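You operate a simulated robot arm through the tools that you are given. There is no shell and no other tool. Be economical: measure what you need, move in short steps, check, and stop when the job is done.

You are at the controls of a simulated two-armed robot. One attempt, no reset.

Task
Pick up the box that says "first aid" from the top of the steel table with one hand, pass it to the other hand and put it on the top of the work table.

The check looks at the end state, three seconds after you hand in, the way a careful person would. Anything else that was tipped, shoved, dropped, spilled or broken makes it a failure.

Robot
Two 7-joint arms with two-finger parallel grippers on one trunk, on a base that drives. Base frame: it is fixed to the floor where the robot stands at the start and does not move with it; the origin is under the middle of the robot, x ahead of it, y to its left, z up; the surface under the hand at the start is at about z = 800. Lengths are in mm, angles in rad, forces in N, time in s.
The left shoulder is at the start at [50, 209, 1196], the right one opposite. With the tool pointing down near the work surface each hand reaches from about 100 to 900 mm from the robot's upright axis, wherever it stands, measured 20 degrees to its own side. Places, roughly: top of the work table [-400, 1700, 800]. Payload 4.4 kg a hand.
Tool frame (each hand has its own): the origin (TCP) lies between the finger pads and is the grasp point; the fingertips stand 23 mm ahead of it; z points along the fingers, y is the line along which they close. Largest opening 94 mm; finger width 38, thickness 10; the body of the gripper, 54 by 96 mm, starts 39 mm behind the TCP.
Orientation is that of the tool frame in the base frame, as [roll, pitch, yaw] about the fixed x, y, z axes, in that order (R = Rz(yaw) Ry(pitch) Rx(roll)). With the fingers straight down and closing along the base's y, the tool's x points along the base's -x, its y along +y and its z along -z.

Tools
- The arms move only by the tool step_arm. It takes "left_series", "right_series" or both (then of equal length, played together; a hand with none holds still); each is a list that holds one entry, the list of rows, each a list of 7 numbers: the turn, a rotation vector about the tool's x, y, z in units of 6 degrees (1.0 is 6 degrees), then the shift along the tool's x, y, z in units of 50 mm (1.0 is 50 mm), then the gripper command, from -1 (fully open) to 1 (shut), values between in proportion. In form: [[[rx, ry, rz, tx, ty, tz, grip], ...]]. A call has 1 to 20 rows; each row shifts and turns the commanded pose from where the row before left it, along the tool's axes as they then stand. A call with a number of a shift or a turn outside -1 to 1 is refused whole. A row lasts 0.2 s, in which the tool goes at most 50 mm and 0.15 rad; a call with a longer step from one row to the next is refused whole, and so is a gripper value outside its range. A pose out of reach is approached as far as the arm can. The call stops where the force on the tool passes 40 N (or 10 N more than at its start, if that is more) or the arm is blocked; 0.2 s more then pass. Each finger travels about 108 mm/s and halts on what it meets, pressing with about 25 N; the grip force reading is that of the motor and also rises with nothing between the fingers. The clock runs only during rows and for 0.2 s after the last one: add rows that do not move to give the fingers time. It gives the time, the measured TCP pose, the force on the tool (base axes), the opening and the grip force at its end, in the units of the frame above (readings bear some noise), with the torque about the TCP (base axes, N m) and any sound that the robot's microphone picked up.
- Cameras (640 x 400 px; columns grow to the right, rows downward): "scene" is now at [150.1, 33.5, 1381.3]; the picture's right is [0.39, -0.92, 0.00], its down [-0.48, -0.20, -0.85] and it looks along [0.78, 0.34, -0.52] (base axes); focal length 278 px, centre (320, 200). "left" rides on the left gripper at [86, -16, -75] in its tool frame; the picture's right is [0.18, 0.98, 0.00], its down [-0.58, 0.11, -0.81] and it looks along [-0.79, 0.15, 0.59] (tool axes); focal length 243 px, centre (320, 200). "right" rides on the right gripper at [86, 16, -74] in its tool frame; the picture's right is [-0.18, 0.98, 0.00], its down [-0.58, -0.11, -0.81] and it looks along [-0.79, -0.15, 0.59] (tool axes); focal length 243 px, centre (320, 200). There is no depth. A picture from a camera that has moved, and an enlarged one, comes with that camera's place and axes in the base frame and with its lens. The place of the scene camera against the robot may be out by one fixed shift of up to 12 mm in any direction.
- grab_frame(camera): a new picture of that camera. It takes no simulated time.
- move_column(by): slides the trunk up (or, below 0, down) by that many mm; the arms and the scene camera ride with it, the base frame stays. It gives what a move gives, with no picture.
- drive_base(legs): drives the robot by 1 to 6 legs, each [ahead, left, turn to the left] in mm, mm and rad, along the robot's own axes; the way and the turn of a leg run together, so that a leg with both is an arc; at most 1500 mm and 3.142 rad a leg. The arms and the cameras ride along, it lands a little off, and it stops where it bumps. It gives what a move gives.
- aim_head(pan, tilt): turns the head with the scene camera to pan (to the left, within 1.396 rad either way) and tilt (down, from -0.506 to 1.204), counted from straight ahead of the robot. It gives what a move gives.
- enlarge(camera, box): a new picture of the part [left, top, right, bottom] of that camera's present view, enlarged. It takes no simulated time.
- finish_job(): hands the job in; it is judged then, once.

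Work in short steps. Places have to be worked out from the pictures, the camera data and where the tool is seen: move nearer, look again, correct. Check each grasp and each placing, and mend what went wrong. You have 120 turns and 100 pictures in all, those below and enlarged ones among them. Open the grippers and draw the arms clear of the work before you hand the job in, unless the task says otherwise; then end with one line.

The tools are called after "Request:" as name(argument=value, ...) on one line, values as JSON. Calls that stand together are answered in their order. step_arm: Moves the arms, as the interface text tells. Its arguments: {"type":"object","properties":{"left_series":{"type":"array"},"right_series":{"type":"array"}},"required":[]} The other tools are called the same way: move_column (by) slides the trunk up or down; drive_base (legs) drives the base; aim_head (pan, tilt) turns the head that bears the scene camera; grab_frame (camera) takes a picture; enlarge (camera, box) takes an enlarged picture of a part of a camera's view; finish_job () hands the job in.

At the start:

```text
time_s: 0.0
left_tcp_pos: [374.5, 442.9, 1105.2]
left_tool_rot: [-3.141, 0.0, 3.141]
left_force: [-0.1, 0.5, 0.6]
left_wrist_torque: [-0.02, -0.04, 0.02]
left_grip_width: 94.1
left_gripper_force: 0.1
right_tcp_pos: [511.1, 13.2, 1211.6]
right_tool_rot: [-3.141, 0.0, 3.141]
right_force: [0.6, -0.1, -0.2]
right_wrist_torque: [-0.03, 0.01, 0.02]
right_grip_width: 94.0
right_gripper_force: 0.1
trunk travel left (down, up): [-275.0, 288.0]
robot x, y, heading: [1.2, 0.3, -0.006]
head pan, tilt: [0.403, 0.548]
```

scene: 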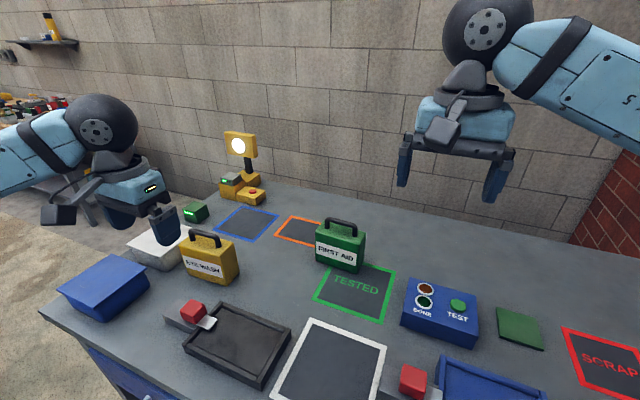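
right: 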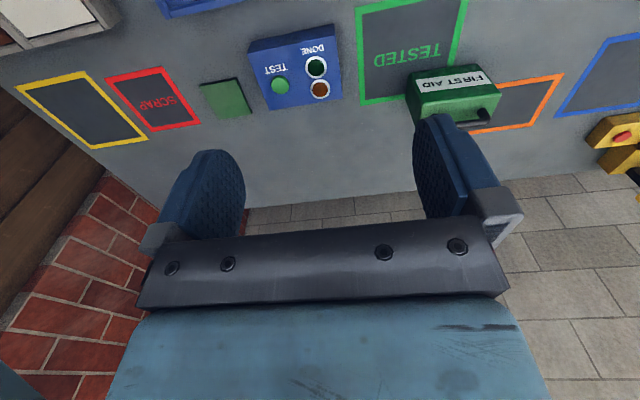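
left: 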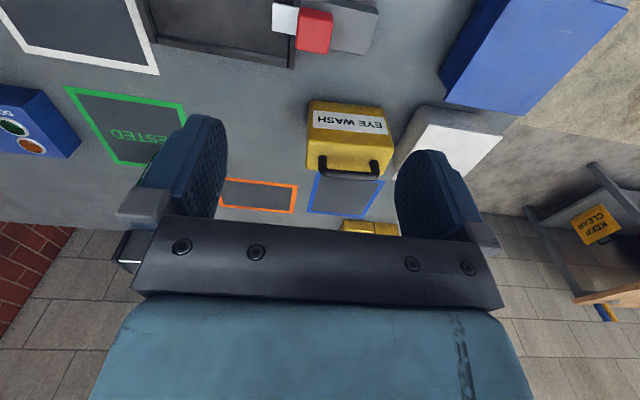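

I'll look closely at the first aid box to size it and find its orientation.

Request:
enlarge(camera="scene", box=[260, 190, 420, 290])

Request:
enlarge(camera="right", box=[380, 40, 540, 140])

Request:
aim_head(pan=1.35, tilt=0.4)

```text
4.00 times, centred on (340, 240) of scene
camera zoom: at [150.1, 33.5, 1381.3], right [0.39, -0.92, 0.0], down [-0.48, -0.2, -0.85], along [0.78, 0.34, -0.52], focal length 1114 px, centre (240, 40)
```

zoom: 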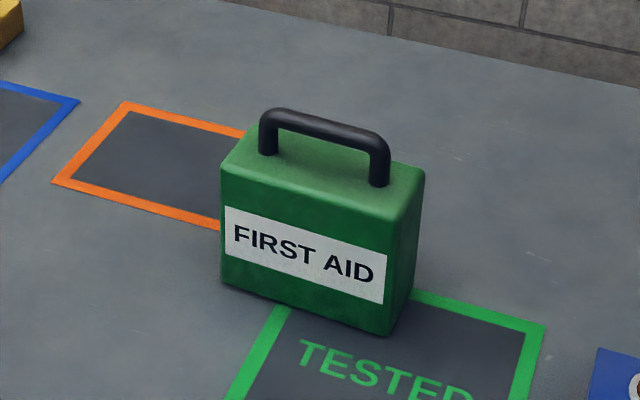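

```text
4.00 times, centred on (460, 90) of right
camera zoom: at [424.1, 29.0, 1286.8], right [0.18, 0.98, 0.0], down [0.58, -0.11, 0.81], along [0.79, -0.15, -0.59], focal length 970 px, centre (-240, 640)
```

zoom: 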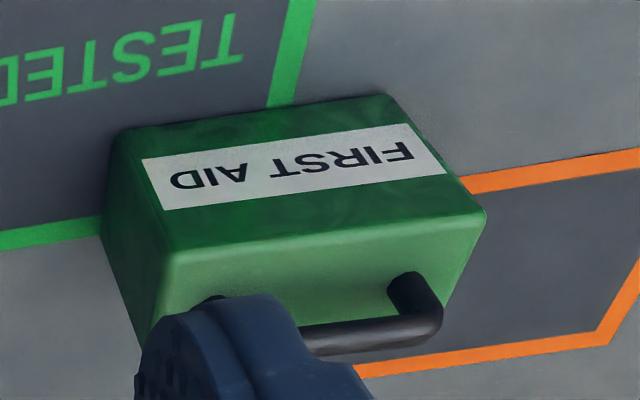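

```text
time_s: 1.2
left_tcp_pos: [374.8, 444.2, 1104.2]
left_tool_rot: [-3.141, 0.0, 3.141]
left_force: [0.7, -0.5, -0.3]
left_wrist_torque: [0.01, 0.0, -0.03]
left_grip_width: 94.2
left_gripper_force: 0.1
right_tcp_pos: [511.1, 12.3, 1210.7]
right_tool_rot: [3.141, 0.001, -3.141]
right_force: [0.5, 0.3, -0.6]
right_wrist_torque: [0.0, -0.02, 0.01]
right_grip_width: 93.9
right_gripper_force: 0.1
trunk travel left (down, up): [-275.0, 288.0]
robot x, y, heading: [-0.5, 0.3, 0.003]
head pan, tilt: [1.349, 0.4]
```

The box is about 130 wide along y (159 to 290), with its front face at x≈701, about 50–60 deep and about 105 tall plus the handle. Next I look at the work table.

Request:
grab_frame(camera="scene")

```text
94 pictures are left
camera scene: at [87.9, 88.5, 1394.9], right [0.98, -0.22, 0.0], down [-0.09, -0.38, -0.92], along [0.2, 0.9, -0.39], focal length 278 px, centre (320, 200)
```

scene: 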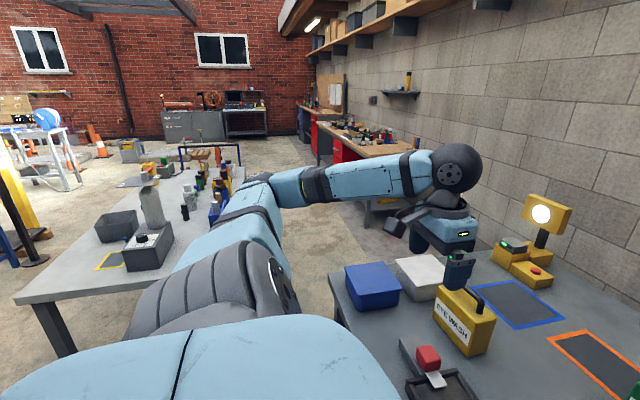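

Only the near part of the work table is clear, so I'll plan that placing later. Plan: the left hand takes the handle from above, closing along x. The right hand then takes the body's end and places it. First I yaw the left hand by -90° and aim the head at the box.

Request:
step_arm(left_series=[[[0, 0, 1, 0, 0, 0, -1], [0, 0, 1, 0, 0, 0, -1], [0, 0, 1, 0, 0, 0, -1], [0, 0, 1, 0, 0, 0, -1], [0, 0, 1, 0, 0, 0, -1], [0, 0, 1, 0, 0, 0, -1], [0, 0, 1, 0, 0, 0, -1], [0, 0, 1, 0, 0, 0, -1], [0, 0, 1, 0, 0, 0, -1], [0, 0, 1, 0, 0, 0, -1], [0, 0, 1, 0, 0, 0, -1], [0, 0, 1, 0, 0, 0, -1], [0, 0, 1, 0, 0, 0, -1], [0, 0, 1, 0, 0, 0, -1], [0, 0, 1, 0, 0, 0, -1]]])

Request:
aim_head(pan=0.25, tilt=0.6)

```text
time_s: 4.4
left_tcp_pos: [373.8, 443.4, 1104.3]
left_tool_rot: [3.14, -0.002, 1.571]
left_force: [0.5, 0.5, -0.5]
left_wrist_torque: [-0.01, 0.02, -0.02]
left_grip_width: 94.1
left_gripper_force: 0.1
right_tcp_pos: [511.2, 11.8, 1209.7]
right_tool_rot: [3.141, 0.0, 3.14]
right_force: [0.0, 0.2, 0.2]
right_wrist_torque: [-0.05, -0.01, 0.04]
right_grip_width: 94.4
right_gripper_force: 0.0
trunk travel left (down, up): [-275.0, 288.0]
robot x, y, heading: [-0.8, 0.4, -0.005]
head pan, tilt: [1.349, 0.4]
```

```text
time_s: 5.8
left_tcp_pos: [374.6, 443.7, 1104.5]
left_tool_rot: [-3.14, 0.001, 1.572]
left_force: [0.2, -0.4, 1.5]
left_wrist_torque: [-0.01, 0.03, -0.02]
left_grip_width: 94.1
left_gripper_force: 0.0
right_tcp_pos: [509.5, 13.2, 1211.3]
right_tool_rot: [-3.141, 0.0, -3.142]
right_force: [0.7, 0.2, 0.1]
right_wrist_torque: [-0.01, 0.02, -0.01]
right_grip_width: 94.2
right_gripper_force: 0.1
trunk travel left (down, up): [-275.0, 288.0]
robot x, y, heading: [1.0, 0.3, 0.002]
head pan, tilt: [0.25, 0.6]
```

The yaw is right. Next I shift the left hand above the box at the same height and look.

Request:
step_arm(left_series=[[[0, 0, 0, -0.4, 0.64, 0, -1], [0, 0, 0, -0.4, 0.64, 0, -1], [0, 0, 0, -0.4, 0.64, 0, -1], [0, 0, 0, -0.4, 0.64, 0, -1], [0, 0, 0, -0.4, 0.64, 0, -1], [0, 0, 0, -0.4, 0.64, 0, -1], [0, 0, 0, -0.4, 0.64, 0, -1], [0, 0, 0, -0.4, 0.64, 0, -1], [0, 0, 0, -0.4, 0.64, 0, -1], [0, 0, 0, -0.4, 0.64, 0, -1], [0, 0, 0, -0.4, 0.64, 0, -1]]])

Request:
grab_frame(camera="left")

Request:
grab_frame(camera="scene")

```text
time_s: 8.2
left_tcp_pos: [729.5, 223.1, 1106.0]
left_tool_rot: [3.141, 0.001, 1.569]
left_force: [0.2, -1.1, 0.3]
left_wrist_torque: [0.01, 0.02, -0.01]
left_grip_width: 93.9
left_gripper_force: 0.0
right_tcp_pos: [511.1, 10.8, 1210.8]
right_tool_rot: [-3.14, -0.001, 3.141]
right_force: [0.3, -0.1, -0.3]
right_wrist_torque: [-0.01, -0.01, 0.01]
right_grip_width: 93.9
right_gripper_force: 0.1
trunk travel left (down, up): [-275.0, 288.0]
robot x, y, heading: [-0.3, 0.1, -0.002]
head pan, tilt: [0.25, 0.6]
```

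```text
93 pictures are left
camera left: at [714.5, 308.1, 1180.7], right [0.98, 0.18, 0.0], down [0.11, -0.58, 0.81], along [0.15, -0.79, -0.59], focal length 243 px, centre (320, 200)
```

left: 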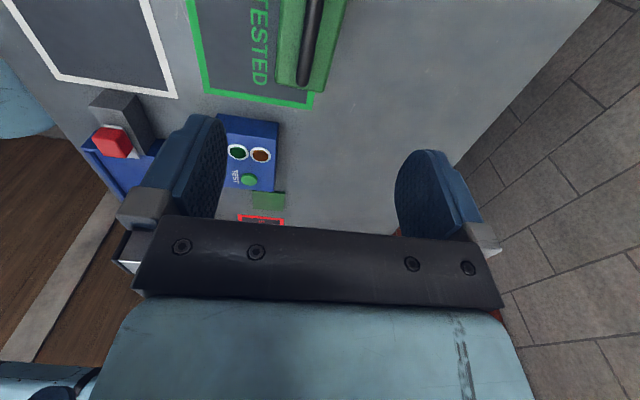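

```text
92 pictures are left
camera scene: at [154.0, 18.7, 1376.5], right [0.25, -0.97, 0.0], down [-0.55, -0.14, -0.82], along [0.8, 0.2, -0.57], focal length 278 px, centre (320, 200)
```

scene: 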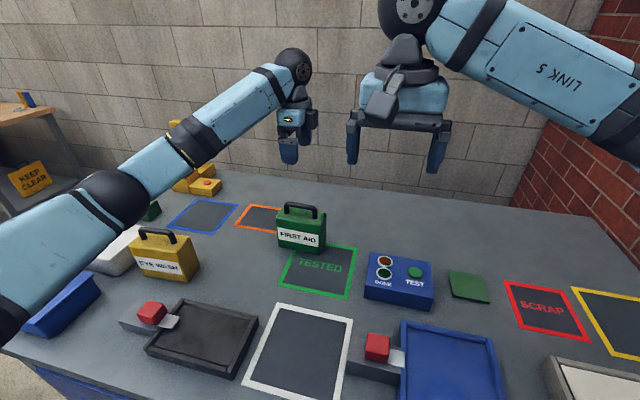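

In the left camera the handle bar sits at x≈723, y≈183–265, with the bar at about z≈940. I shift 6 mm in x, drop to z≈1000 and check.

Request:
step_arm(left_series=[[[0, 0, 0, 0, -0.13, 0.5, -1], [0, 0, 0, 0, 0, 0.5, -1], [0, 0, 0, 0, 0, 0.5, -1], [0, 0, 0, 0, 0, 0.6, -1], [0, 0, 0, 0, 0, 0, -1]]])

Request:
grab_frame(camera="left")

Request:
enlarge(camera="scene", box=[220, 120, 380, 220])

```text
time_s: 9.4
left_tcp_pos: [720.0, 221.9, 998.8]
left_tool_rot: [-3.141, 0.0, 1.571]
left_force: [0.0, 0.2, 0.3]
left_wrist_torque: [0.0, 0.01, 0.03]
left_grip_width: 94.1
left_gripper_force: 0.0
right_tcp_pos: [510.7, 12.1, 1211.8]
right_tool_rot: [-3.142, -0.001, 3.141]
right_force: [-0.3, -0.3, -0.3]
right_wrist_torque: [0.0, 0.0, 0.0]
right_grip_width: 94.1
right_gripper_force: 0.1
trunk travel left (down, up): [-275.0, 288.0]
robot x, y, heading: [0.8, 0.4, 0.002]
head pan, tilt: [0.25, 0.6]
```

```text
91 pictures are left
camera left: at [704.5, 306.1, 1072.9], right [0.98, 0.18, 0.0], down [0.11, -0.58, 0.81], along [0.15, -0.79, -0.59], focal length 243 px, centre (320, 200)
```

left: 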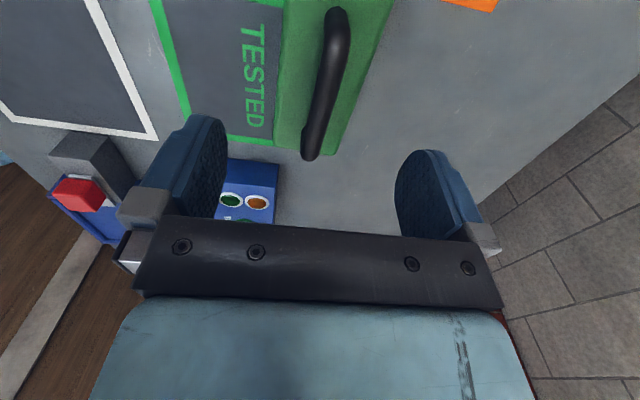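

```text
4.00 times, centred on (300, 170) of scene
camera zoom: at [152.8, 19.8, 1376.7], right [0.25, -0.97, 0.0], down [-0.55, -0.14, -0.83], along [0.8, 0.2, -0.56], focal length 1114 px, centre (400, 320)
```

zoom: 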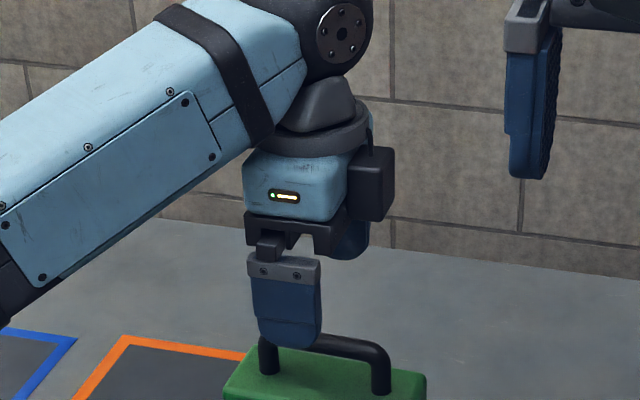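

The bar is at x≈720, centred at y≈227, so the hand is aligned. I descend to z≈941 and close the fingers.

Request:
step_arm(left_series=[[[0, 0, 0, 0.1, 0, 0.4, -1], [0, 0, 0, 0, 0, 0.4, -1], [0, 0, 0, 0, 0, 0.35, -1], [0, 0, 0, 0, 0, 0, -1]]])

Request:
grab_frame(camera="left")

Request:
enlarge(camera="scene", box=[220, 150, 380, 250])

```text
time_s: 10.4
left_tcp_pos: [721.1, 226.8, 939.3]
left_tool_rot: [-3.141, 0.001, 1.571]
left_force: [0.3, 0.2, -0.1]
left_wrist_torque: [-0.02, 0.0, 0.02]
left_grip_width: 93.9
left_gripper_force: 0.1
right_tcp_pos: [509.1, 12.6, 1211.1]
right_tool_rot: [3.141, 0.001, 3.141]
right_force: [0.8, -1.2, 0.0]
right_wrist_torque: [0.0, -0.01, 0.0]
right_grip_width: 94.0
right_gripper_force: 0.1
trunk travel left (down, up): [-275.0, 288.0]
robot x, y, heading: [1.3, 0.4, -0.003]
head pan, tilt: [0.25, 0.6]
```

```text
89 pictures are left
camera left: at [705.0, 312.7, 1014.3], right [0.98, 0.18, 0.0], down [0.11, -0.58, 0.81], along [0.15, -0.79, -0.59], focal length 243 px, centre (320, 200)
```

left: 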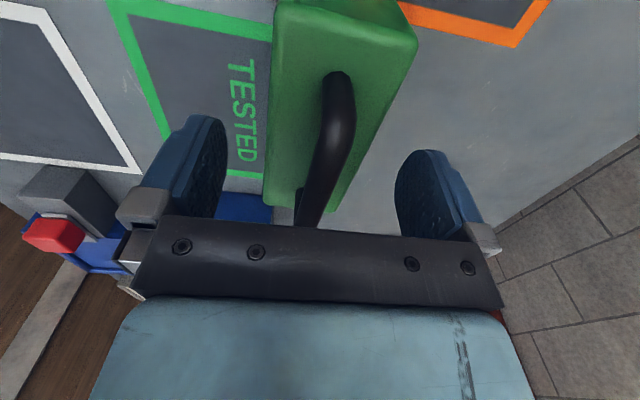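

```text
4.00 times, centred on (300, 200) of scene
camera zoom: at [153.0, 19.9, 1376.7], right [0.25, -0.97, 0.0], down [-0.55, -0.14, -0.83], along [0.8, 0.2, -0.56], focal length 1114 px, centre (400, 200)
```

zoom: 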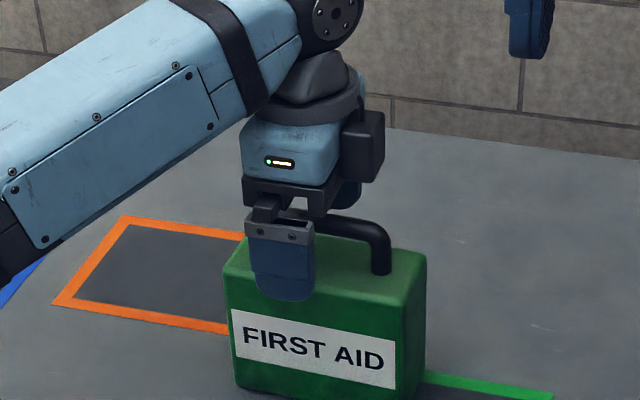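

The fingers straddle the handle. For clearance above the box top I raise by 7 mm, then close.

Request:
step_arm(left_series=[[[0, 0, 0, 0, 0, -0.14, -1], [0, 0, 0, 0, 0, 0, 0], [0, 0, 0, 0, 0, 0, 1], [0, 0, 0, 0, 0, 0, 1], [0, 0, 0, 0, 0, 0, 1], [0, 0, 0, 0, 0, 0, 1]]])

Request:
grab_frame(camera="left")

Request:
enlarge(camera="scene", box=[220, 150, 380, 250])

```text
time_s: 11.8
left_tcp_pos: [721.4, 227.7, 947.2]
left_tool_rot: [-3.14, 0.0, 1.57]
left_force: [1.0, 0.6, 0.8]
left_wrist_torque: [-0.2, -0.01, -0.03]
left_grip_width: 14.0
left_gripper_force: 24.9
right_tcp_pos: [510.2, 12.6, 1211.2]
right_tool_rot: [3.142, 0.0, -3.141]
right_force: [0.5, 0.6, 0.1]
right_wrist_torque: [0.0, 0.02, 0.0]
right_grip_width: 94.2
right_gripper_force: 0.0
trunk travel left (down, up): [-275.0, 288.0]
robot x, y, heading: [1.6, 1.3, 0.002]
head pan, tilt: [0.25, 0.6]
```

```text
87 pictures are left
camera left: at [705.1, 313.7, 1021.4], right [0.98, 0.18, 0.0], down [0.11, -0.58, 0.81], along [0.15, -0.79, -0.59], focal length 243 px, centre (320, 200)
```

left: 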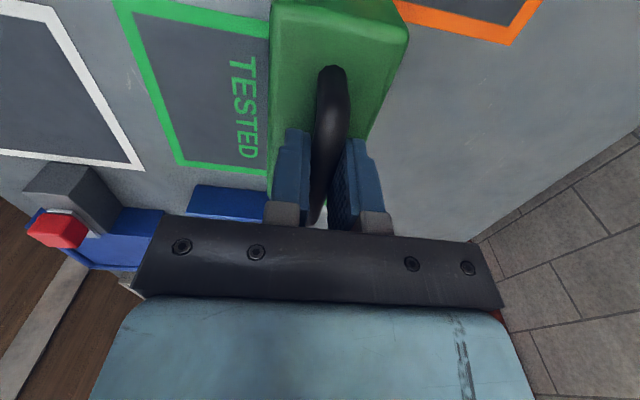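

```text
4.00 times, centred on (300, 200) of scene
camera zoom: at [153.1, 20.1, 1376.7], right [0.25, -0.97, 0.0], down [-0.55, -0.14, -0.83], along [0.8, 0.2, -0.56], focal length 1114 px, centre (400, 200)
```

zoom: 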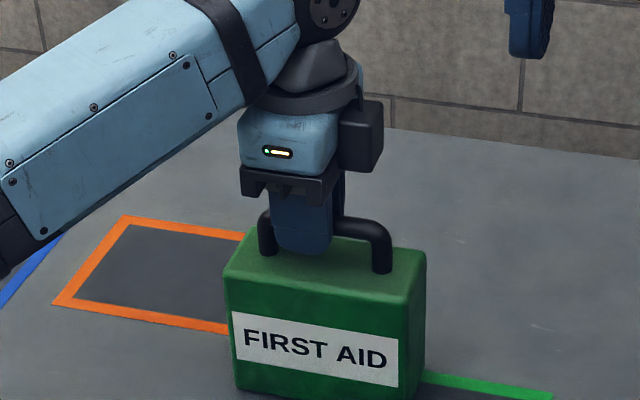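

The grip is solid on the 14 mm bar. I lift straight up by 40 mm, gently.

Request:
step_arm(left_series=[[[0, 0, 0, 0, 0, -0.2, 1], [0, 0, 0, 0, 0, -0.2, 1], [0, 0, 0, 0, 0, -0.2, 1], [0, 0, 0, 0, 0, -0.2, 1], [0, 0, 0, 0, 0, 0, 1]]])

Request:
grab_frame(camera="scene")

```text
time_s: 13.0
left_tcp_pos: [721.7, 227.6, 986.9]
left_tool_rot: [-3.14, 0.001, 1.571]
left_force: [-0.6, 0.8, -4.8]
left_wrist_torque: [0.08, -0.01, -0.01]
left_grip_width: 13.9
left_gripper_force: 24.5
right_tcp_pos: [511.1, 12.2, 1210.9]
right_tool_rot: [-3.142, 0.0, -3.142]
right_force: [0.0, 0.6, -0.6]
right_wrist_torque: [-0.03, 0.01, 0.03]
right_grip_width: 93.9
right_gripper_force: 0.1
trunk travel left (down, up): [-275.0, 288.0]
robot x, y, heading: [1.4, 2.3, -0.005]
head pan, tilt: [0.25, 0.6]
```

```text
85 pictures are left
camera scene: at [154.0, 20.3, 1376.5], right [0.25, -0.97, 0.0], down [-0.55, -0.14, -0.82], along [0.8, 0.2, -0.57], focal length 278 px, centre (320, 200)
```

scene: 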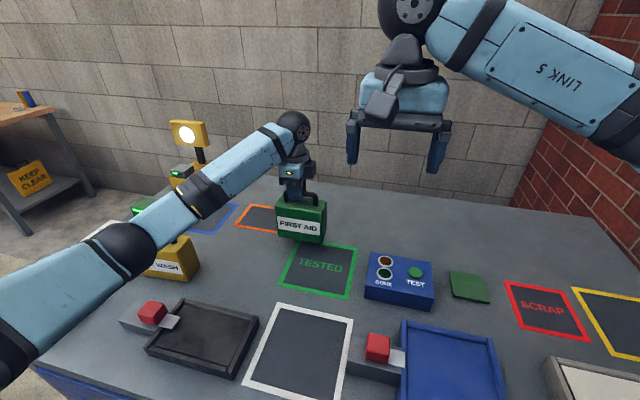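

The lift is clean: the load is about 0.5 kg and level. Handoff plan: the left hand holds the handle with the box yawed 45°, so its near end faces the right shoulder. The right hand comes in 45° downward and clamps the body's near top corner. First I lift the left hand 150 mm and back the right hand off.

Request:
step_arm(left_series=[[[0, 0, 0, 0, 0, -0.375, 1], [0, 0, 0, 0, 0, -0.375, 1], [0, 0, 0, 0, 0, -0.375, 1], [0, 0, 0, 0, 0, -0.375, 1], [0, 0, 0, 0, 0, -0.375, 1], [0, 0, 0, 0, 0, -0.375, 1], [0, 0, 0, 0, 0, -0.375, 1], [0, 0, 0, 0, 0, -0.375, 1]]], right_series=[[[0, 0, 0, 0.2, 0, 0, -1], [0, 0, 0, 0.2, 0, 0, -1], [0, 0, 0, 0.2, 0, 0, -1], [0, 0, 0, 0.2, 0, 0, -1], [0, 0, 0, 0.2, 0, 0, -1], [0, 0, 0, 0.2, 0, 0, -1], [0, 0, 0, 0.2, 0, 0, -1], [0, 0, 0, 0.2, 0, 0, -1]]])

Request:
step_arm(left_series=[[[0, 0, 0.5, 0, 0, 0, 1], [0, 0, 0.5, 0, 0, 0, 1], [0, 0, 0.5, 0, 0, 0, 1], [0, 0, 0.5, 0, 0, 0, 1], [0, 0, 0.5, 0, 0, 0, 1], [0, 0, 0.5, 0, 0, 0, 1], [0, 0, 0.5, 0, 0, 0, 1], [0, 0, 0.5, 0, 0, 0, 1], [0, 0, 0.5, 0, 0, 0, 1], [0, 0, 0.5, 0, 0, 0, 1], [0, 0, 0.5, 0, 0, 0, 1], [0, 0, 0.5, 0, 0, 0, 1], [0, 0, 0.5, 0, 0, 0, 1], [0, 0, 0.5, 0, 0, 0, 1], [0, 0, 0.5, 0, 0, 0, 1]]], right_series=[[[0, 0, -1, 0, 0, 0, -1], [0, 0, -1, 0, 0, 0, -1], [0, 0, -1, 0, 0, 0, -1], [0, 0, -1, 0, 0, 0, -1], [0, 0, -1, 0, 0, 0, -1], [0, 0, -1, 0, 0, 0, -1], [0, 0, -1, 0, 0, 0, -1], [0, -1, -0.5, 0, 0, 0, -1], [0, -1, 0, 0, 0, 0, -1], [0, -1, 0, 0, 0, 0, -1], [0, -1, 0, 0, 0, 0, -1], [0, -1, 0, 0, 0, 0, -1], [0, -1, 0, 0, 0, 0, -1], [0, -1, 0, 0, 0, 0, -1], [0, -0.5, 0, 0, 0, 0, -1]]])

Request:
grab_frame(camera="scene")

```text
time_s: 14.8
left_tcp_pos: [719.9, 227.7, 1140.2]
left_tool_rot: [3.14, 0.0, 1.57]
left_force: [0.1, 0.7, -5.3]
left_wrist_torque: [0.05, 0.01, 0.02]
left_grip_width: 13.6
left_gripper_force: 25.5
right_tcp_pos: [430.6, 11.3, 1211.0]
right_tool_rot: [-3.14, 0.0, -3.141]
right_force: [0.2, 0.8, 0.1]
right_wrist_torque: [-0.02, 0.02, 0.0]
right_grip_width: 94.0
right_gripper_force: 0.0
trunk travel left (down, up): [-275.0, 288.0]
robot x, y, heading: [-3.3, -4.0, -0.003]
head pan, tilt: [0.25, 0.6]
```

```text
time_s: 18.0
left_tcp_pos: [719.5, 226.8, 1139.3]
left_tool_rot: [3.141, 0.0, 0.785]
left_force: [0.3, -0.6, -5.4]
left_wrist_torque: [0.03, -0.02, -0.01]
left_grip_width: 13.8
left_gripper_force: 24.8
right_tcp_pos: [430.9, 11.5, 1211.6]
right_tool_rot: [-3.138, 0.787, -2.354]
right_force: [-0.1, 0.2, 0.2]
right_wrist_torque: [0.02, -0.02, -0.01]
right_grip_width: 94.1
right_gripper_force: 0.0
trunk travel left (down, up): [-275.0, 288.0]
robot x, y, heading: [1.1, -2.0, -0.001]
head pan, tilt: [0.25, 0.6]
```

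```text
84 pictures are left
camera scene: at [153.9, 20.1, 1376.6], right [0.25, -0.97, 0.0], down [-0.55, -0.14, -0.82], along [0.8, 0.2, -0.57], focal length 278 px, centre (320, 200)
```

scene: 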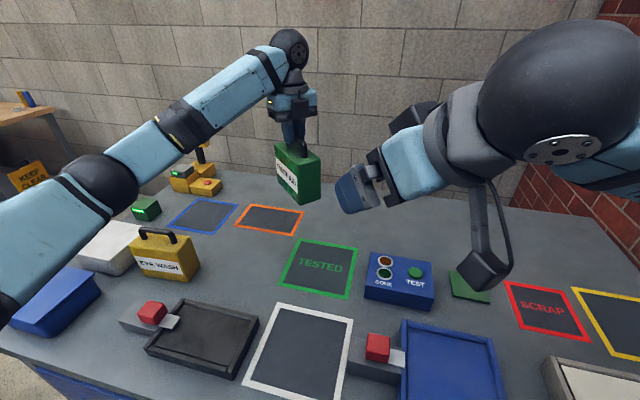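

Both poses came out as planned. I bring the left hand with the box to about (580,170) and look with the scene and right cameras.

Request:
step_arm(left_series=[[[0, 0, 0, -0.35, -0.146, 0, 1], [0, 0, 0, -0.35, -0.146, 0, 1], [0, 0, 0, -0.35, -0.146, 0, 1], [0, 0, 0, -0.35, -0.146, 0, 1], [0, 0, 0, -0.35, -0.146, 0, 1], [0, 0, 0, -0.35, -0.146, 0, 1], [0, 0, 0, -0.35, -0.146, 0, 1], [0, 0, 0, -0.35, -0.146, 0, 1], [0, 0, 0, 0, 0, 0, 1], [0, 0, 0, 0, 0, 0, 1]]])

Request:
grab_frame(camera="scene")

Request:
grab_frame(camera="right")

Request:
grab_frame(camera="left")

```text
time_s: 20.2
left_tcp_pos: [579.2, 170.0, 1139.2]
left_tool_rot: [-3.141, 0.001, 0.786]
left_force: [-0.7, -0.2, -5.2]
left_wrist_torque: [0.02, -0.02, 0.04]
left_grip_width: 13.6
left_gripper_force: 24.6
right_tcp_pos: [430.9, 12.9, 1212.0]
right_tool_rot: [-3.137, 0.787, -2.355]
right_force: [-0.5, 0.3, 0.5]
right_wrist_torque: [0.05, 0.04, -0.02]
right_grip_width: 94.1
right_gripper_force: 0.0
trunk travel left (down, up): [-275.0, 288.0]
robot x, y, heading: [2.1, -3.0, -0.004]
head pan, tilt: [0.25, 0.6]
```

```text
83 pictures are left
camera scene: at [153.6, 20.2, 1376.6], right [0.25, -0.97, 0.0], down [-0.55, -0.14, -0.82], along [0.8, 0.2, -0.57], focal length 278 px, centre (320, 200)
```

scene: 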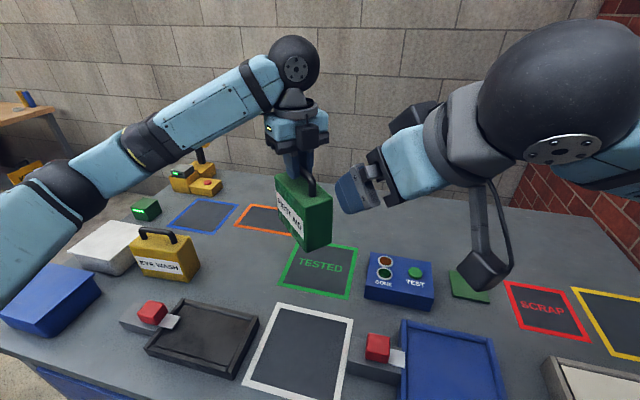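

```text
82 pictures are left
camera right: at [338.1, -55.9, 1204.3], right [-0.6, 0.79, 0.13], down [-0.04, -0.19, 0.98], along [0.8, 0.59, 0.14], focal length 243 px, centre (320, 200)
```

right: 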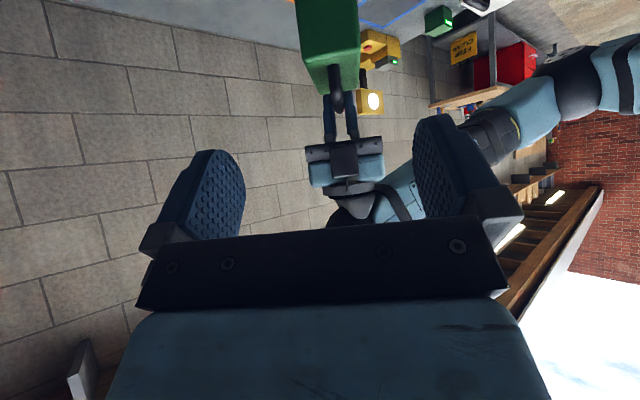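

```text
81 pictures are left
camera left: at [628.7, 241.4, 1212.4], right [0.83, -0.56, 0.0], down [-0.33, -0.49, 0.81], along [-0.46, -0.67, -0.59], focal length 243 px, centre (320, 200)
```

left: 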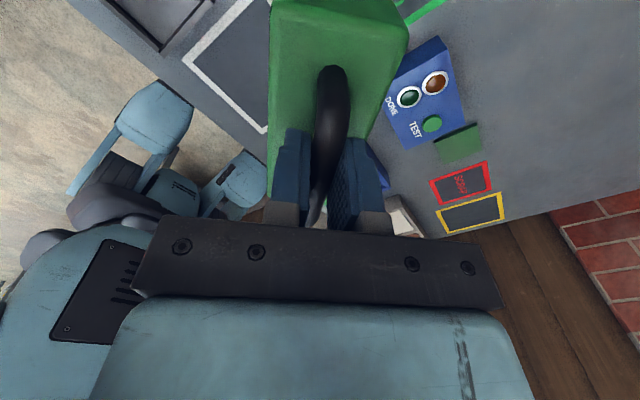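

I zoom the right camera on the box end.

Request:
enlarge(camera="right", box=[250, 0, 410, 100])

Request:
enlarge(camera="scene", box=[230, 140, 390, 240])

```text
4.00 times, centred on (330, 50) of right
camera zoom: at [338.1, -55.9, 1204.3], right [-0.6, 0.79, 0.13], down [-0.04, -0.19, 0.98], along [0.8, 0.59, 0.14], focal length 970 px, centre (280, 800)
```

zoom: 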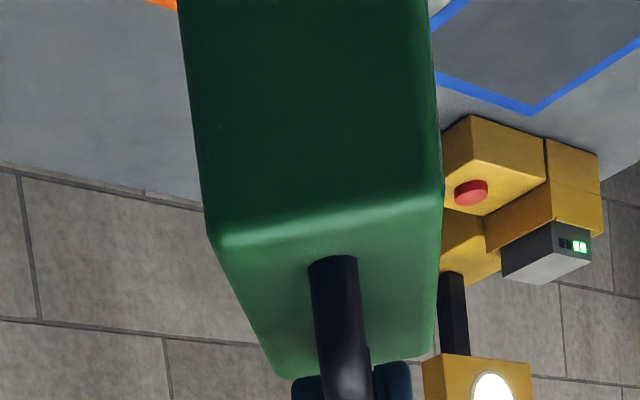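

```text
4.00 times, centred on (310, 190) of scene
camera zoom: at [153.6, 20.2, 1376.6], right [0.25, -0.97, 0.0], down [-0.55, -0.14, -0.82], along [0.8, 0.2, -0.57], focal length 1114 px, centre (360, 240)
```

zoom: 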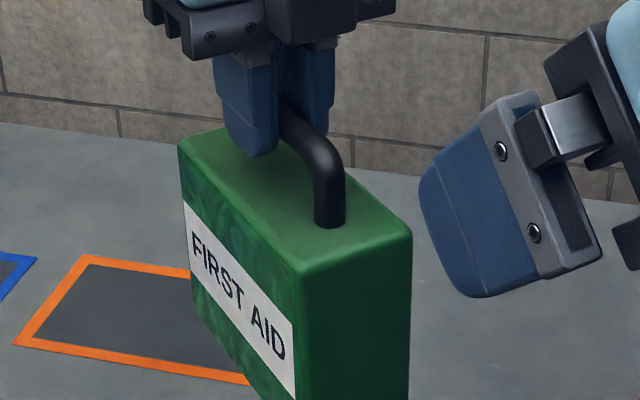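

The near top edge centre is at about (525,119,1101) and the box is about 57 mm thick, consistent with the prediction. The right TCP target is (540,132,1081). I align laterally and advance 130 mm along the tool axis first.

Request:
step_arm(right_series=[[[0, 0, 0, -0.213, 0.07, 0, -1], [0, 0, 0, -0.213, 0.07, 0, -1], [0, 0, 0, 0, 0, 0.52, -1], [0, 0, 0, 0, 0, 0.52, -1], [0, 0, 0, 0, 0, 0.52, -1], [0, 0, 0, 0, 0, 0.52, -1], [0, 0, 0, 0, 0, 0.52, -1], [0, 0, 0, 0, 0, 0, -1]]])

Request:
grab_frame(camera="right")

Request:
enlarge(camera="scene", box=[220, 120, 412, 240])

```text
time_s: 22.0
left_tcp_pos: [578.1, 169.6, 1138.9]
left_tool_rot: [3.14, 0.002, 0.785]
left_force: [0.5, -0.1, -5.8]
left_wrist_torque: [0.06, -0.05, 0.0]
left_grip_width: 13.8
left_gripper_force: 25.1
right_tcp_pos: [501.7, 94.9, 1132.8]
right_tool_rot: [-3.138, 0.785, -2.355]
right_force: [0.3, 0.2, 1.3]
right_wrist_torque: [-0.03, 0.02, -0.01]
right_grip_width: 93.9
right_gripper_force: 0.1
trunk travel left (down, up): [-275.0, 288.0]
robot x, y, heading: [-0.4, 2.0, 0.002]
head pan, tilt: [0.25, 0.6]
```

```text
78 pictures are left
camera right: at [409.2, 26.2, 1125.7], right [-0.6, 0.79, 0.13], down [-0.04, -0.19, 0.98], along [0.8, 0.59, 0.14], focal length 243 px, centre (320, 200)
```

right: 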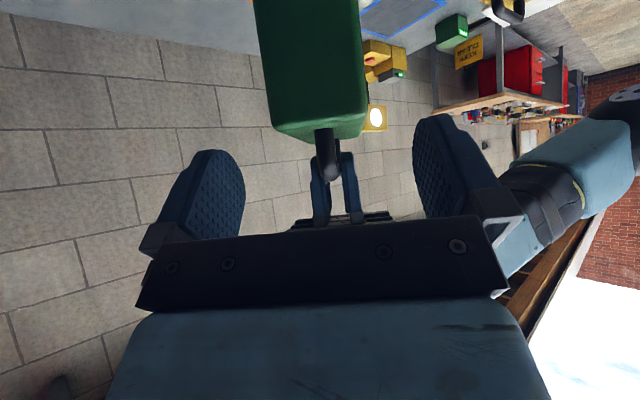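

```text
3.33 times, centred on (316, 180) of scene
camera zoom: at [153.4, 19.9, 1376.6], right [0.25, -0.97, 0.0], down [-0.55, -0.14, -0.82], along [0.8, 0.2, -0.57], focal length 928 px, centre (333, 267)
```

zoom: 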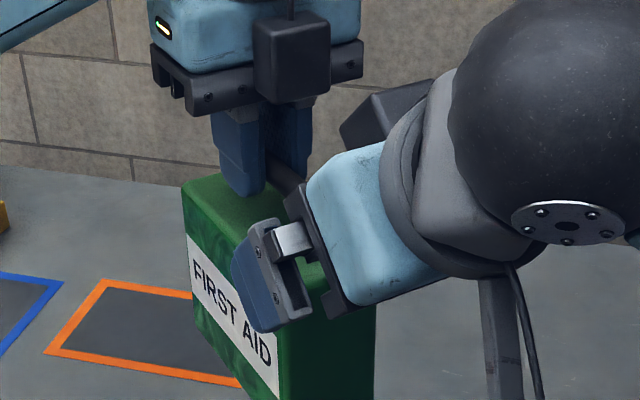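

Alignment looks centred. I advance 45 mm more and check the clearance between the two hands.

Request:
step_arm(right_series=[[[0, 0, 0, 0, 0, 0.3, -1], [0, 0, 0, 0, 0, 0.3, -1], [0, 0, 0, 0, 0, 0.3, -1], [0, 0, 0, 0, 0, 0, -1]]])

Request:
grab_frame(camera="right")

Request:
enlarge(camera="scene", box=[220, 120, 412, 240])

Request:
grab_frame(camera="left")

```text
time_s: 23.0
left_tcp_pos: [577.8, 170.1, 1138.4]
left_tool_rot: [-3.141, -0.002, 0.786]
left_force: [-0.2, -0.3, -5.2]
left_wrist_torque: [0.04, -0.07, 0.0]
left_grip_width: 13.7
left_gripper_force: 25.2
right_tcp_pos: [524.3, 115.1, 1100.6]
right_tool_rot: [-3.139, 0.784, -2.354]
right_force: [0.6, 0.7, -1.0]
right_wrist_torque: [-0.01, -0.04, 0.05]
right_grip_width: 93.9
right_gripper_force: 0.1
trunk travel left (down, up): [-275.0, 288.0]
robot x, y, heading: [1.1, 2.9, -0.004]
head pan, tilt: [0.25, 0.6]
```

```text
76 pictures are left
camera right: at [432.1, 46.8, 1094.1], right [-0.6, 0.79, 0.13], down [-0.04, -0.19, 0.98], along [0.8, 0.59, 0.14], focal length 243 px, centre (320, 200)
```

right: 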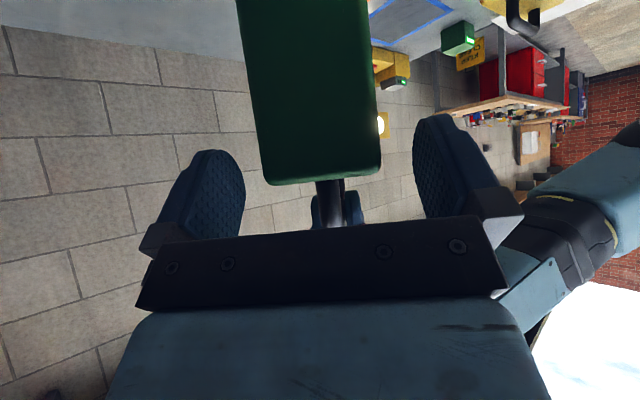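

```text
3.33 times, centred on (316, 180) of scene
camera zoom: at [153.5, 20.0, 1376.6], right [0.25, -0.97, 0.0], down [-0.55, -0.14, -0.82], along [0.8, 0.2, -0.57], focal length 928 px, centre (333, 267)
```

zoom: 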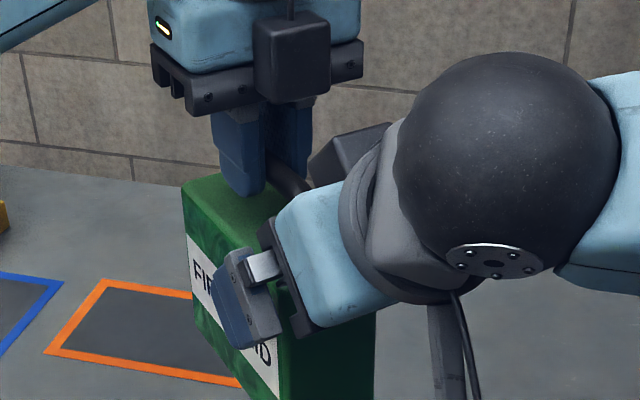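

```text
74 pictures are left
camera left: at [628.7, 241.2, 1212.5], right [0.83, -0.56, 0.0], down [-0.33, -0.49, 0.81], along [-0.46, -0.67, -0.59], focal length 243 px, centre (320, 200)
```

left: 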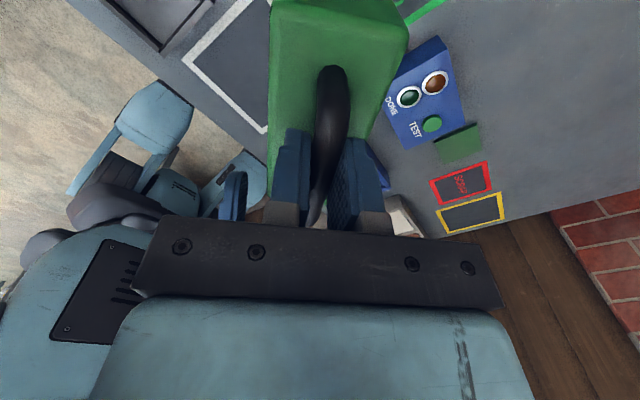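

About 27 mm remains to the target, with clearance still present. I advance 25 mm and close the right fingers slowly.

Request:
step_arm(right_series=[[[0, 0, 0, 0, 0, 0.25, -1], [0, 0, 0, 0, 0, 0.25, -1], [0, 0, 0, 0, 0, 0, -1]]])

Request:
grab_frame(camera="right")

Request:
enlarge(camera="scene", box=[220, 120, 412, 240])

```text
time_s: 23.8
left_tcp_pos: [577.9, 169.7, 1137.8]
left_tool_rot: [3.141, 0.0, 0.787]
left_force: [0.2, -0.1, -6.3]
left_wrist_torque: [0.02, -0.04, 0.01]
left_grip_width: 13.7
left_gripper_force: 25.6
right_tcp_pos: [538.1, 126.8, 1083.4]
right_tool_rot: [-3.139, 0.786, -2.354]
right_force: [0.2, -0.4, -1.2]
right_wrist_torque: [0.01, 0.04, -0.01]
right_grip_width: 94.0
right_gripper_force: 0.0
trunk travel left (down, up): [-275.0, 288.0]
robot x, y, heading: [1.8, 0.3, 0.002]
head pan, tilt: [0.25, 0.6]
```

```text
73 pictures are left
camera right: at [445.3, 59.2, 1077.2], right [-0.6, 0.79, 0.13], down [-0.04, -0.19, 0.98], along [0.8, 0.59, 0.14], focal length 243 px, centre (320, 200)
```

right: 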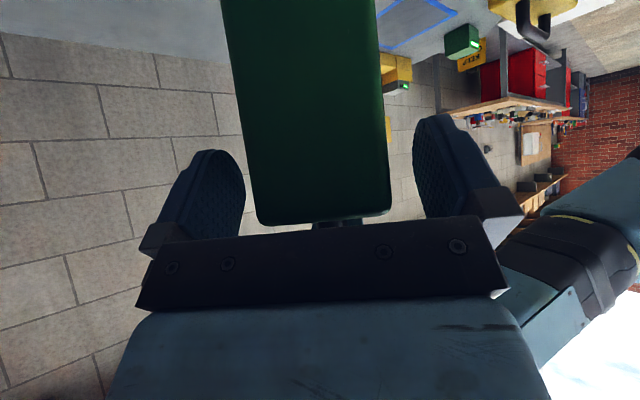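

```text
3.33 times, centred on (316, 180) of scene
camera zoom: at [153.6, 20.1, 1376.6], right [0.25, -0.97, 0.0], down [-0.55, -0.14, -0.82], along [0.8, 0.2, -0.57], focal length 928 px, centre (333, 267)
```

zoom: 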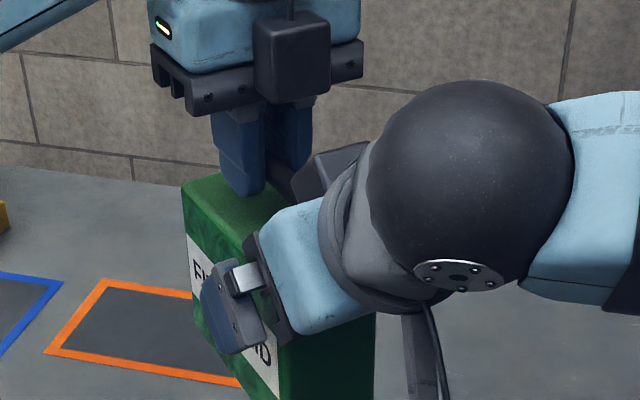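

It's well seated around the near corner. I close the right gripper while the left holds.

Request:
step_arm(right_series=[[[0, 0, 0, 0, 0, 0, -0.2], [0, 0, 0, 0, 0, 0, 0.2], [0, 0, 0, 0, 0, 0, 1], [0, 0, 0, 0, 0, 0, 1], [0, 0, 0, 0, 0, 0, 1]]])

Request:
grab_frame(camera="right")

Request:
grab_frame(camera="left")

```text
time_s: 25.0
left_tcp_pos: [577.0, 170.6, 1139.1]
left_tool_rot: [-3.141, 0.001, 0.787]
left_force: [4.2, -6.4, -4.2]
left_wrist_torque: [-0.09, 0.02, 0.14]
left_grip_width: 13.9
left_gripper_force: 24.9
right_tcp_pos: [537.6, 127.6, 1084.3]
right_tool_rot: [-3.138, 0.786, -2.351]
right_force: [-4.2, 7.1, 0.3]
right_wrist_torque: [-0.33, -0.24, 0.35]
right_grip_width: 59.9
right_gripper_force: 24.8
trunk travel left (down, up): [-275.0, 288.0]
robot x, y, heading: [2.9, -1.2, 0.003]
head pan, tilt: [0.25, 0.6]
```

```text
71 pictures are left
camera right: at [444.9, 59.4, 1077.1], right [-0.6, 0.79, 0.13], down [-0.04, -0.19, 0.98], along [0.8, 0.59, 0.14], focal length 243 px, centre (320, 200)
```

right: 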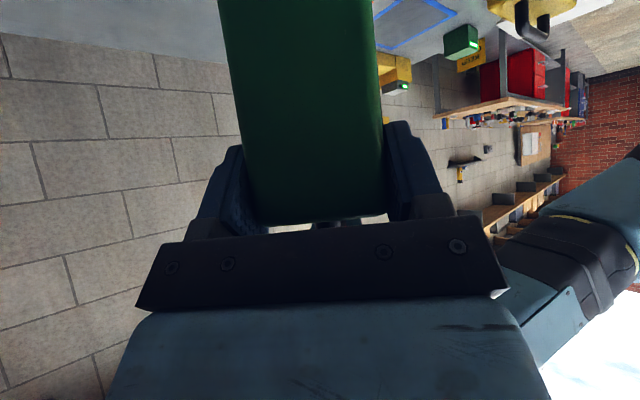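

```text
70 pictures are left
camera left: at [628.9, 241.2, 1212.4], right [0.83, -0.56, 0.0], down [-0.33, -0.49, 0.81], along [-0.46, -0.67, -0.59], focal length 243 px, centre (320, 200)
```

left: 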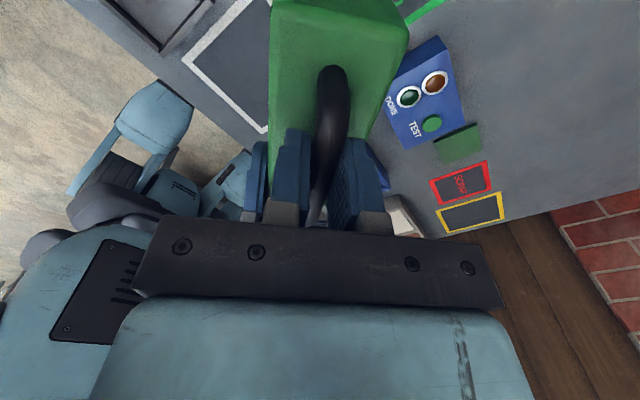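

The right hand clamps 59.9 mm of body. A small lateral preload of about 8 N remains, so I relieve it by 1.5 mm and then open the left fingers.

Request:
step_arm(right_series=[[[0, 0, 0, 0, 0.03, 0, 1], [0, 0, 0, 0, 0, 0, 1], [0, 0, 0, 0, 0, 0, 1]]])

Request:
step_arm(left_series=[[[0, 0, 0, 0, 0, 0, 0.4], [0, 0, 0, 0, 0, 0, 0.0], [0, 0, 0, 0, 0, 0, -0.5], [0, 0, 0, 0, 0, 0, -0.5]]])

Request:
enlarge(camera="scene", box=[220, 120, 412, 240])

Request:
grab_frame(camera="left")

```text
time_s: 25.8
left_tcp_pos: [578.4, 170.7, 1137.6]
left_tool_rot: [-3.139, -0.001, 0.787]
left_force: [3.0, 4.1, -3.9]
left_wrist_torque: [-0.27, 0.29, -0.19]
left_grip_width: 13.4
left_gripper_force: 25.4
right_tcp_pos: [536.9, 128.2, 1083.7]
right_tool_rot: [-3.137, 0.782, -2.357]
right_force: [-2.8, -3.7, -0.7]
right_wrist_torque: [0.47, -0.37, 0.16]
right_grip_width: 60.0
right_gripper_force: 25.1
trunk travel left (down, up): [-275.0, 288.0]
robot x, y, heading: [0.9, -0.2, 0.002]
head pan, tilt: [0.25, 0.6]
```

```text
time_s: 26.8
left_tcp_pos: [578.6, 169.2, 1137.3]
left_tool_rot: [-3.141, 0.002, 0.784]
left_force: [0.6, 0.4, 0.0]
left_wrist_torque: [-0.02, 0.04, 0.02]
left_grip_width: 70.3
left_gripper_force: 0.0
right_tcp_pos: [536.2, 129.0, 1084.9]
right_tool_rot: [-3.139, 0.784, -2.354]
right_force: [-0.9, 0.1, 0.5]
right_wrist_torque: [-0.19, 0.22, 0.01]
right_grip_width: 60.1
right_gripper_force: 25.2
trunk travel left (down, up): [-275.0, 288.0]
robot x, y, heading: [-2.5, -0.2, 0.002]
head pan, tilt: [0.25, 0.6]
```

```text
3.33 times, centred on (316, 180) of scene
camera zoom: at [153.7, 20.2, 1376.6], right [0.25, -0.97, 0.0], down [-0.55, -0.14, -0.82], along [0.8, 0.2, -0.57], focal length 928 px, centre (333, 267)
```

zoom: 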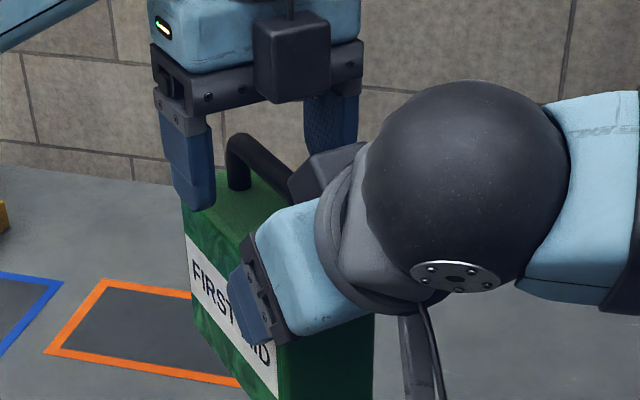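

```text
68 pictures are left
camera left: at [628.9, 241.3, 1212.4], right [0.83, -0.56, 0.0], down [-0.33, -0.49, 0.81], along [-0.46, -0.67, -0.59], focal length 243 px, centre (320, 200)
```

left: 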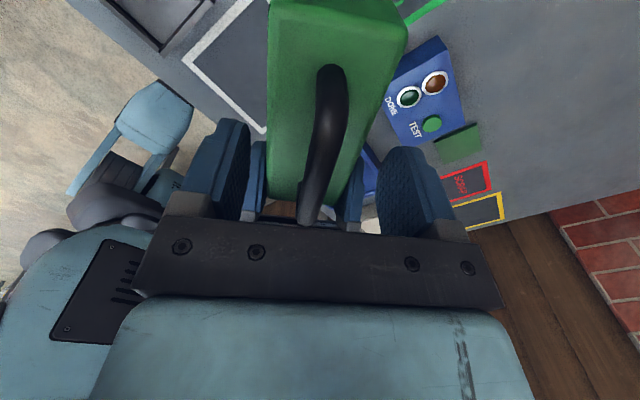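

The left is open and the box hangs in the right hand. I raise the left hand clear and then re-check.

Request:
step_arm(left_series=[[[0, 0, 0, 0, 0, -0.3, -0.8], [0, 0, 0, 0, 0, -0.4, -0.8], [0, 0, 0, 0, 0, -0.5, -0.8], [0, 0, 0, 0, 0, -0.5, -0.8], [0, 0, 0, 0, 0, -0.5, -0.8], [0, 0, 0, 0, 0, 0, -0.8]]])

Request:
grab_frame(camera="scene")

Request:
grab_frame(camera="left")

```text
time_s: 28.2
left_tcp_pos: [580.6, 172.9, 1249.5]
left_tool_rot: [3.141, 0.003, 0.785]
left_force: [1.4, 0.2, -0.2]
left_wrist_torque: [0.04, 0.0, -0.01]
left_grip_width: 84.3
left_gripper_force: 0.1
right_tcp_pos: [536.6, 128.8, 1083.7]
right_tool_rot: [-3.139, 0.783, -2.354]
right_force: [-0.3, 0.5, 0.2]
right_wrist_torque: [-0.16, 0.21, 0.02]
right_grip_width: 60.1
right_gripper_force: 25.3
trunk travel left (down, up): [-275.0, 288.0]
robot x, y, heading: [-0.0, 0.3, -0.001]
head pan, tilt: [0.25, 0.6]
```

```text
67 pictures are left
camera scene: at [154.1, 20.5, 1376.5], right [0.25, -0.97, 0.0], down [-0.55, -0.14, -0.82], along [0.8, 0.2, -0.57], focal length 278 px, centre (320, 200)
```

scene: 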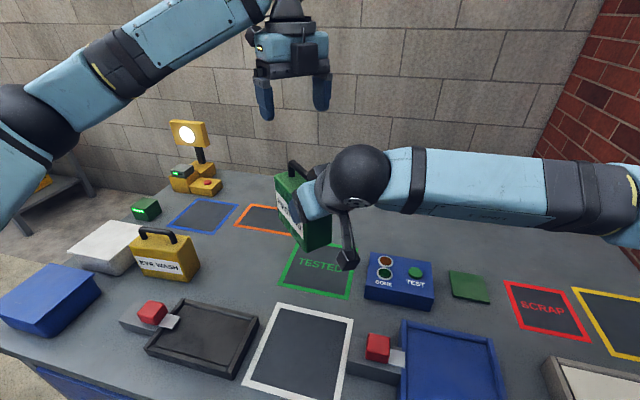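

```text
66 pictures are left
camera left: at [631.9, 243.9, 1322.8], right [0.83, -0.56, 0.0], down [-0.33, -0.49, 0.81], along [-0.46, -0.67, -0.59], focal length 243 px, centre (320, 200)
```

left: 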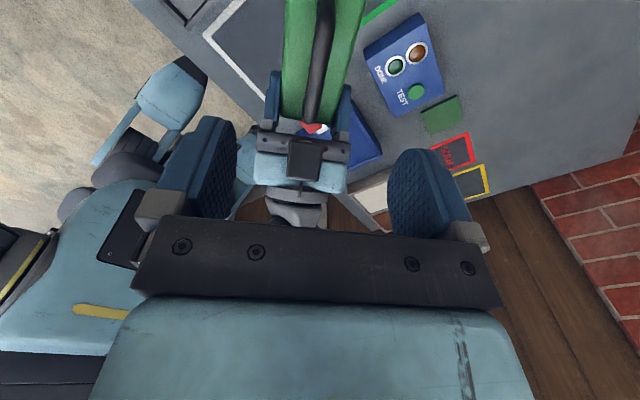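

The box hangs steadily in the right hand. I retract both arms: the right back and up, the left toward its own side.

Request:
step_arm(left_series=[[[0, 0, 0, 0, -0.5, 0, -0.8], [0, 0, 0, 0, -0.5, 0, -0.8], [0, 0, 0, 0, -0.5, 0, -0.8], [0, 0, 0, 0, -0.5, 0, -0.8], [0, 0, 0, 0, -0.5, 0, -0.8], [0, 0, 0, 0, -0.5, 0, -0.8], [0, 0, 0, 0, -0.5, 0, -0.8], [0, 0, 0, 0, -0.5, 0, -0.8], [0, 0, 0, 0, -0.5, 0, -0.8], [0, 0, 0, 0, -0.5, 0, -0.8]]], right_series=[[[0, 0, 0, 0.1, 0.12, -0.32, 1], [0, 0, 0, 0.1, 0.12, -0.32, 1], [0, 0, 0, 0.1, 0.12, -0.32, 1], [0, 0, 0, 0.1, 0.12, -0.32, 1], [0, 0, 0, 0.1, 0.12, -0.32, 1], [0, 0, 0, 0.1, 0.12, -0.32, 1], [0, 0, 0, 0.1, 0.12, -0.32, 1], [0, 0, 0, 0.1, 0.12, -0.32, 1], [0, 0, 0, 0.1, 0.12, -0.32, 1], [0, 0, 0, 0.1, 0.12, -0.32, 1]]])

Request:
aim_head(pan=1.39, tilt=0.6)

Request:
grab_frame(camera="scene")

Request:
grab_frame(camera="right")

```text
time_s: 30.4
left_tcp_pos: [403.5, 351.3, 1248.2]
left_tool_rot: [3.141, 0.0, 0.787]
left_force: [0.1, 0.0, -0.2]
left_wrist_torque: [0.03, -0.03, -0.02]
left_grip_width: 84.7
left_gripper_force: 0.0
right_tcp_pos: [387.7, 65.5, 1162.6]
right_tool_rot: [-3.138, 0.785, -2.353]
right_force: [0.0, 0.3, -5.0]
right_wrist_torque: [-0.16, 0.16, -0.02]
right_grip_width: 60.0
right_gripper_force: 25.1
trunk travel left (down, up): [-275.0, 288.0]
robot x, y, heading: [-4.0, 1.6, -0.002]
head pan, tilt: [0.25, 0.6]
```

```text
time_s: 31.7
left_tcp_pos: [405.3, 348.3, 1247.7]
left_tool_rot: [-3.141, -0.001, 0.784]
left_force: [0.7, -0.6, 0.0]
left_wrist_torque: [0.0, 0.03, 0.01]
left_grip_width: 84.5
left_gripper_force: 0.0
right_tcp_pos: [390.0, 65.2, 1162.3]
right_tool_rot: [-3.139, 0.786, -2.353]
right_force: [-0.7, -0.3, -6.4]
right_wrist_torque: [-0.22, 0.18, 0.0]
right_grip_width: 60.1
right_gripper_force: 25.4
trunk travel left (down, up): [-275.0, 288.0]
robot x, y, heading: [1.8, 0.2, 0.003]
head pan, tilt: [1.389, 0.6]
```

```text
65 pictures are left
camera scene: at [83.9, 85.2, 1376.6], right [0.98, -0.18, 0.0], down [-0.1, -0.56, -0.82], along [0.15, 0.81, -0.57], focal length 278 px, centre (320, 200)
```

scene: 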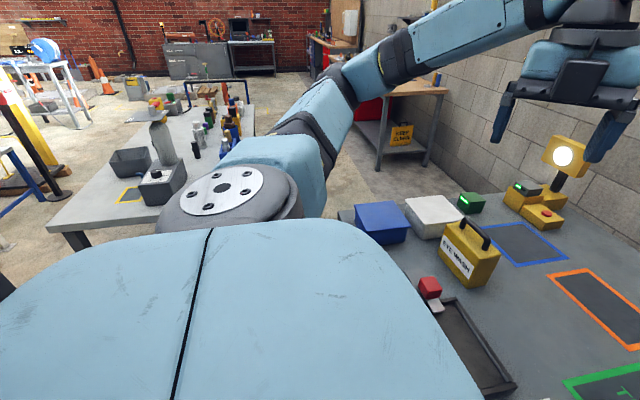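

```text
64 pictures are left
camera right: at [296.9, -4.2, 1155.1], right [-0.6, 0.79, 0.13], down [-0.04, -0.19, 0.98], along [0.8, 0.59, 0.14], focal length 243 px, centre (320, 200)
```

right: 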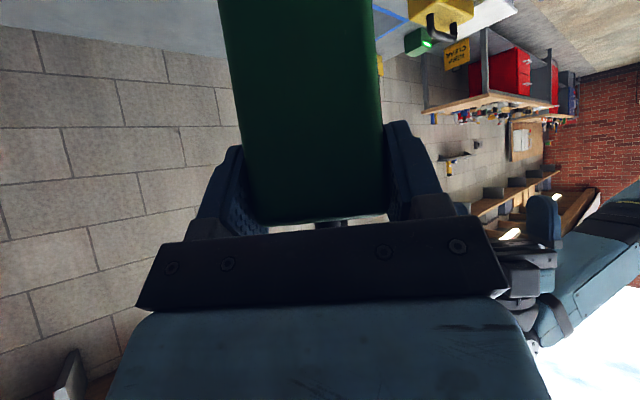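

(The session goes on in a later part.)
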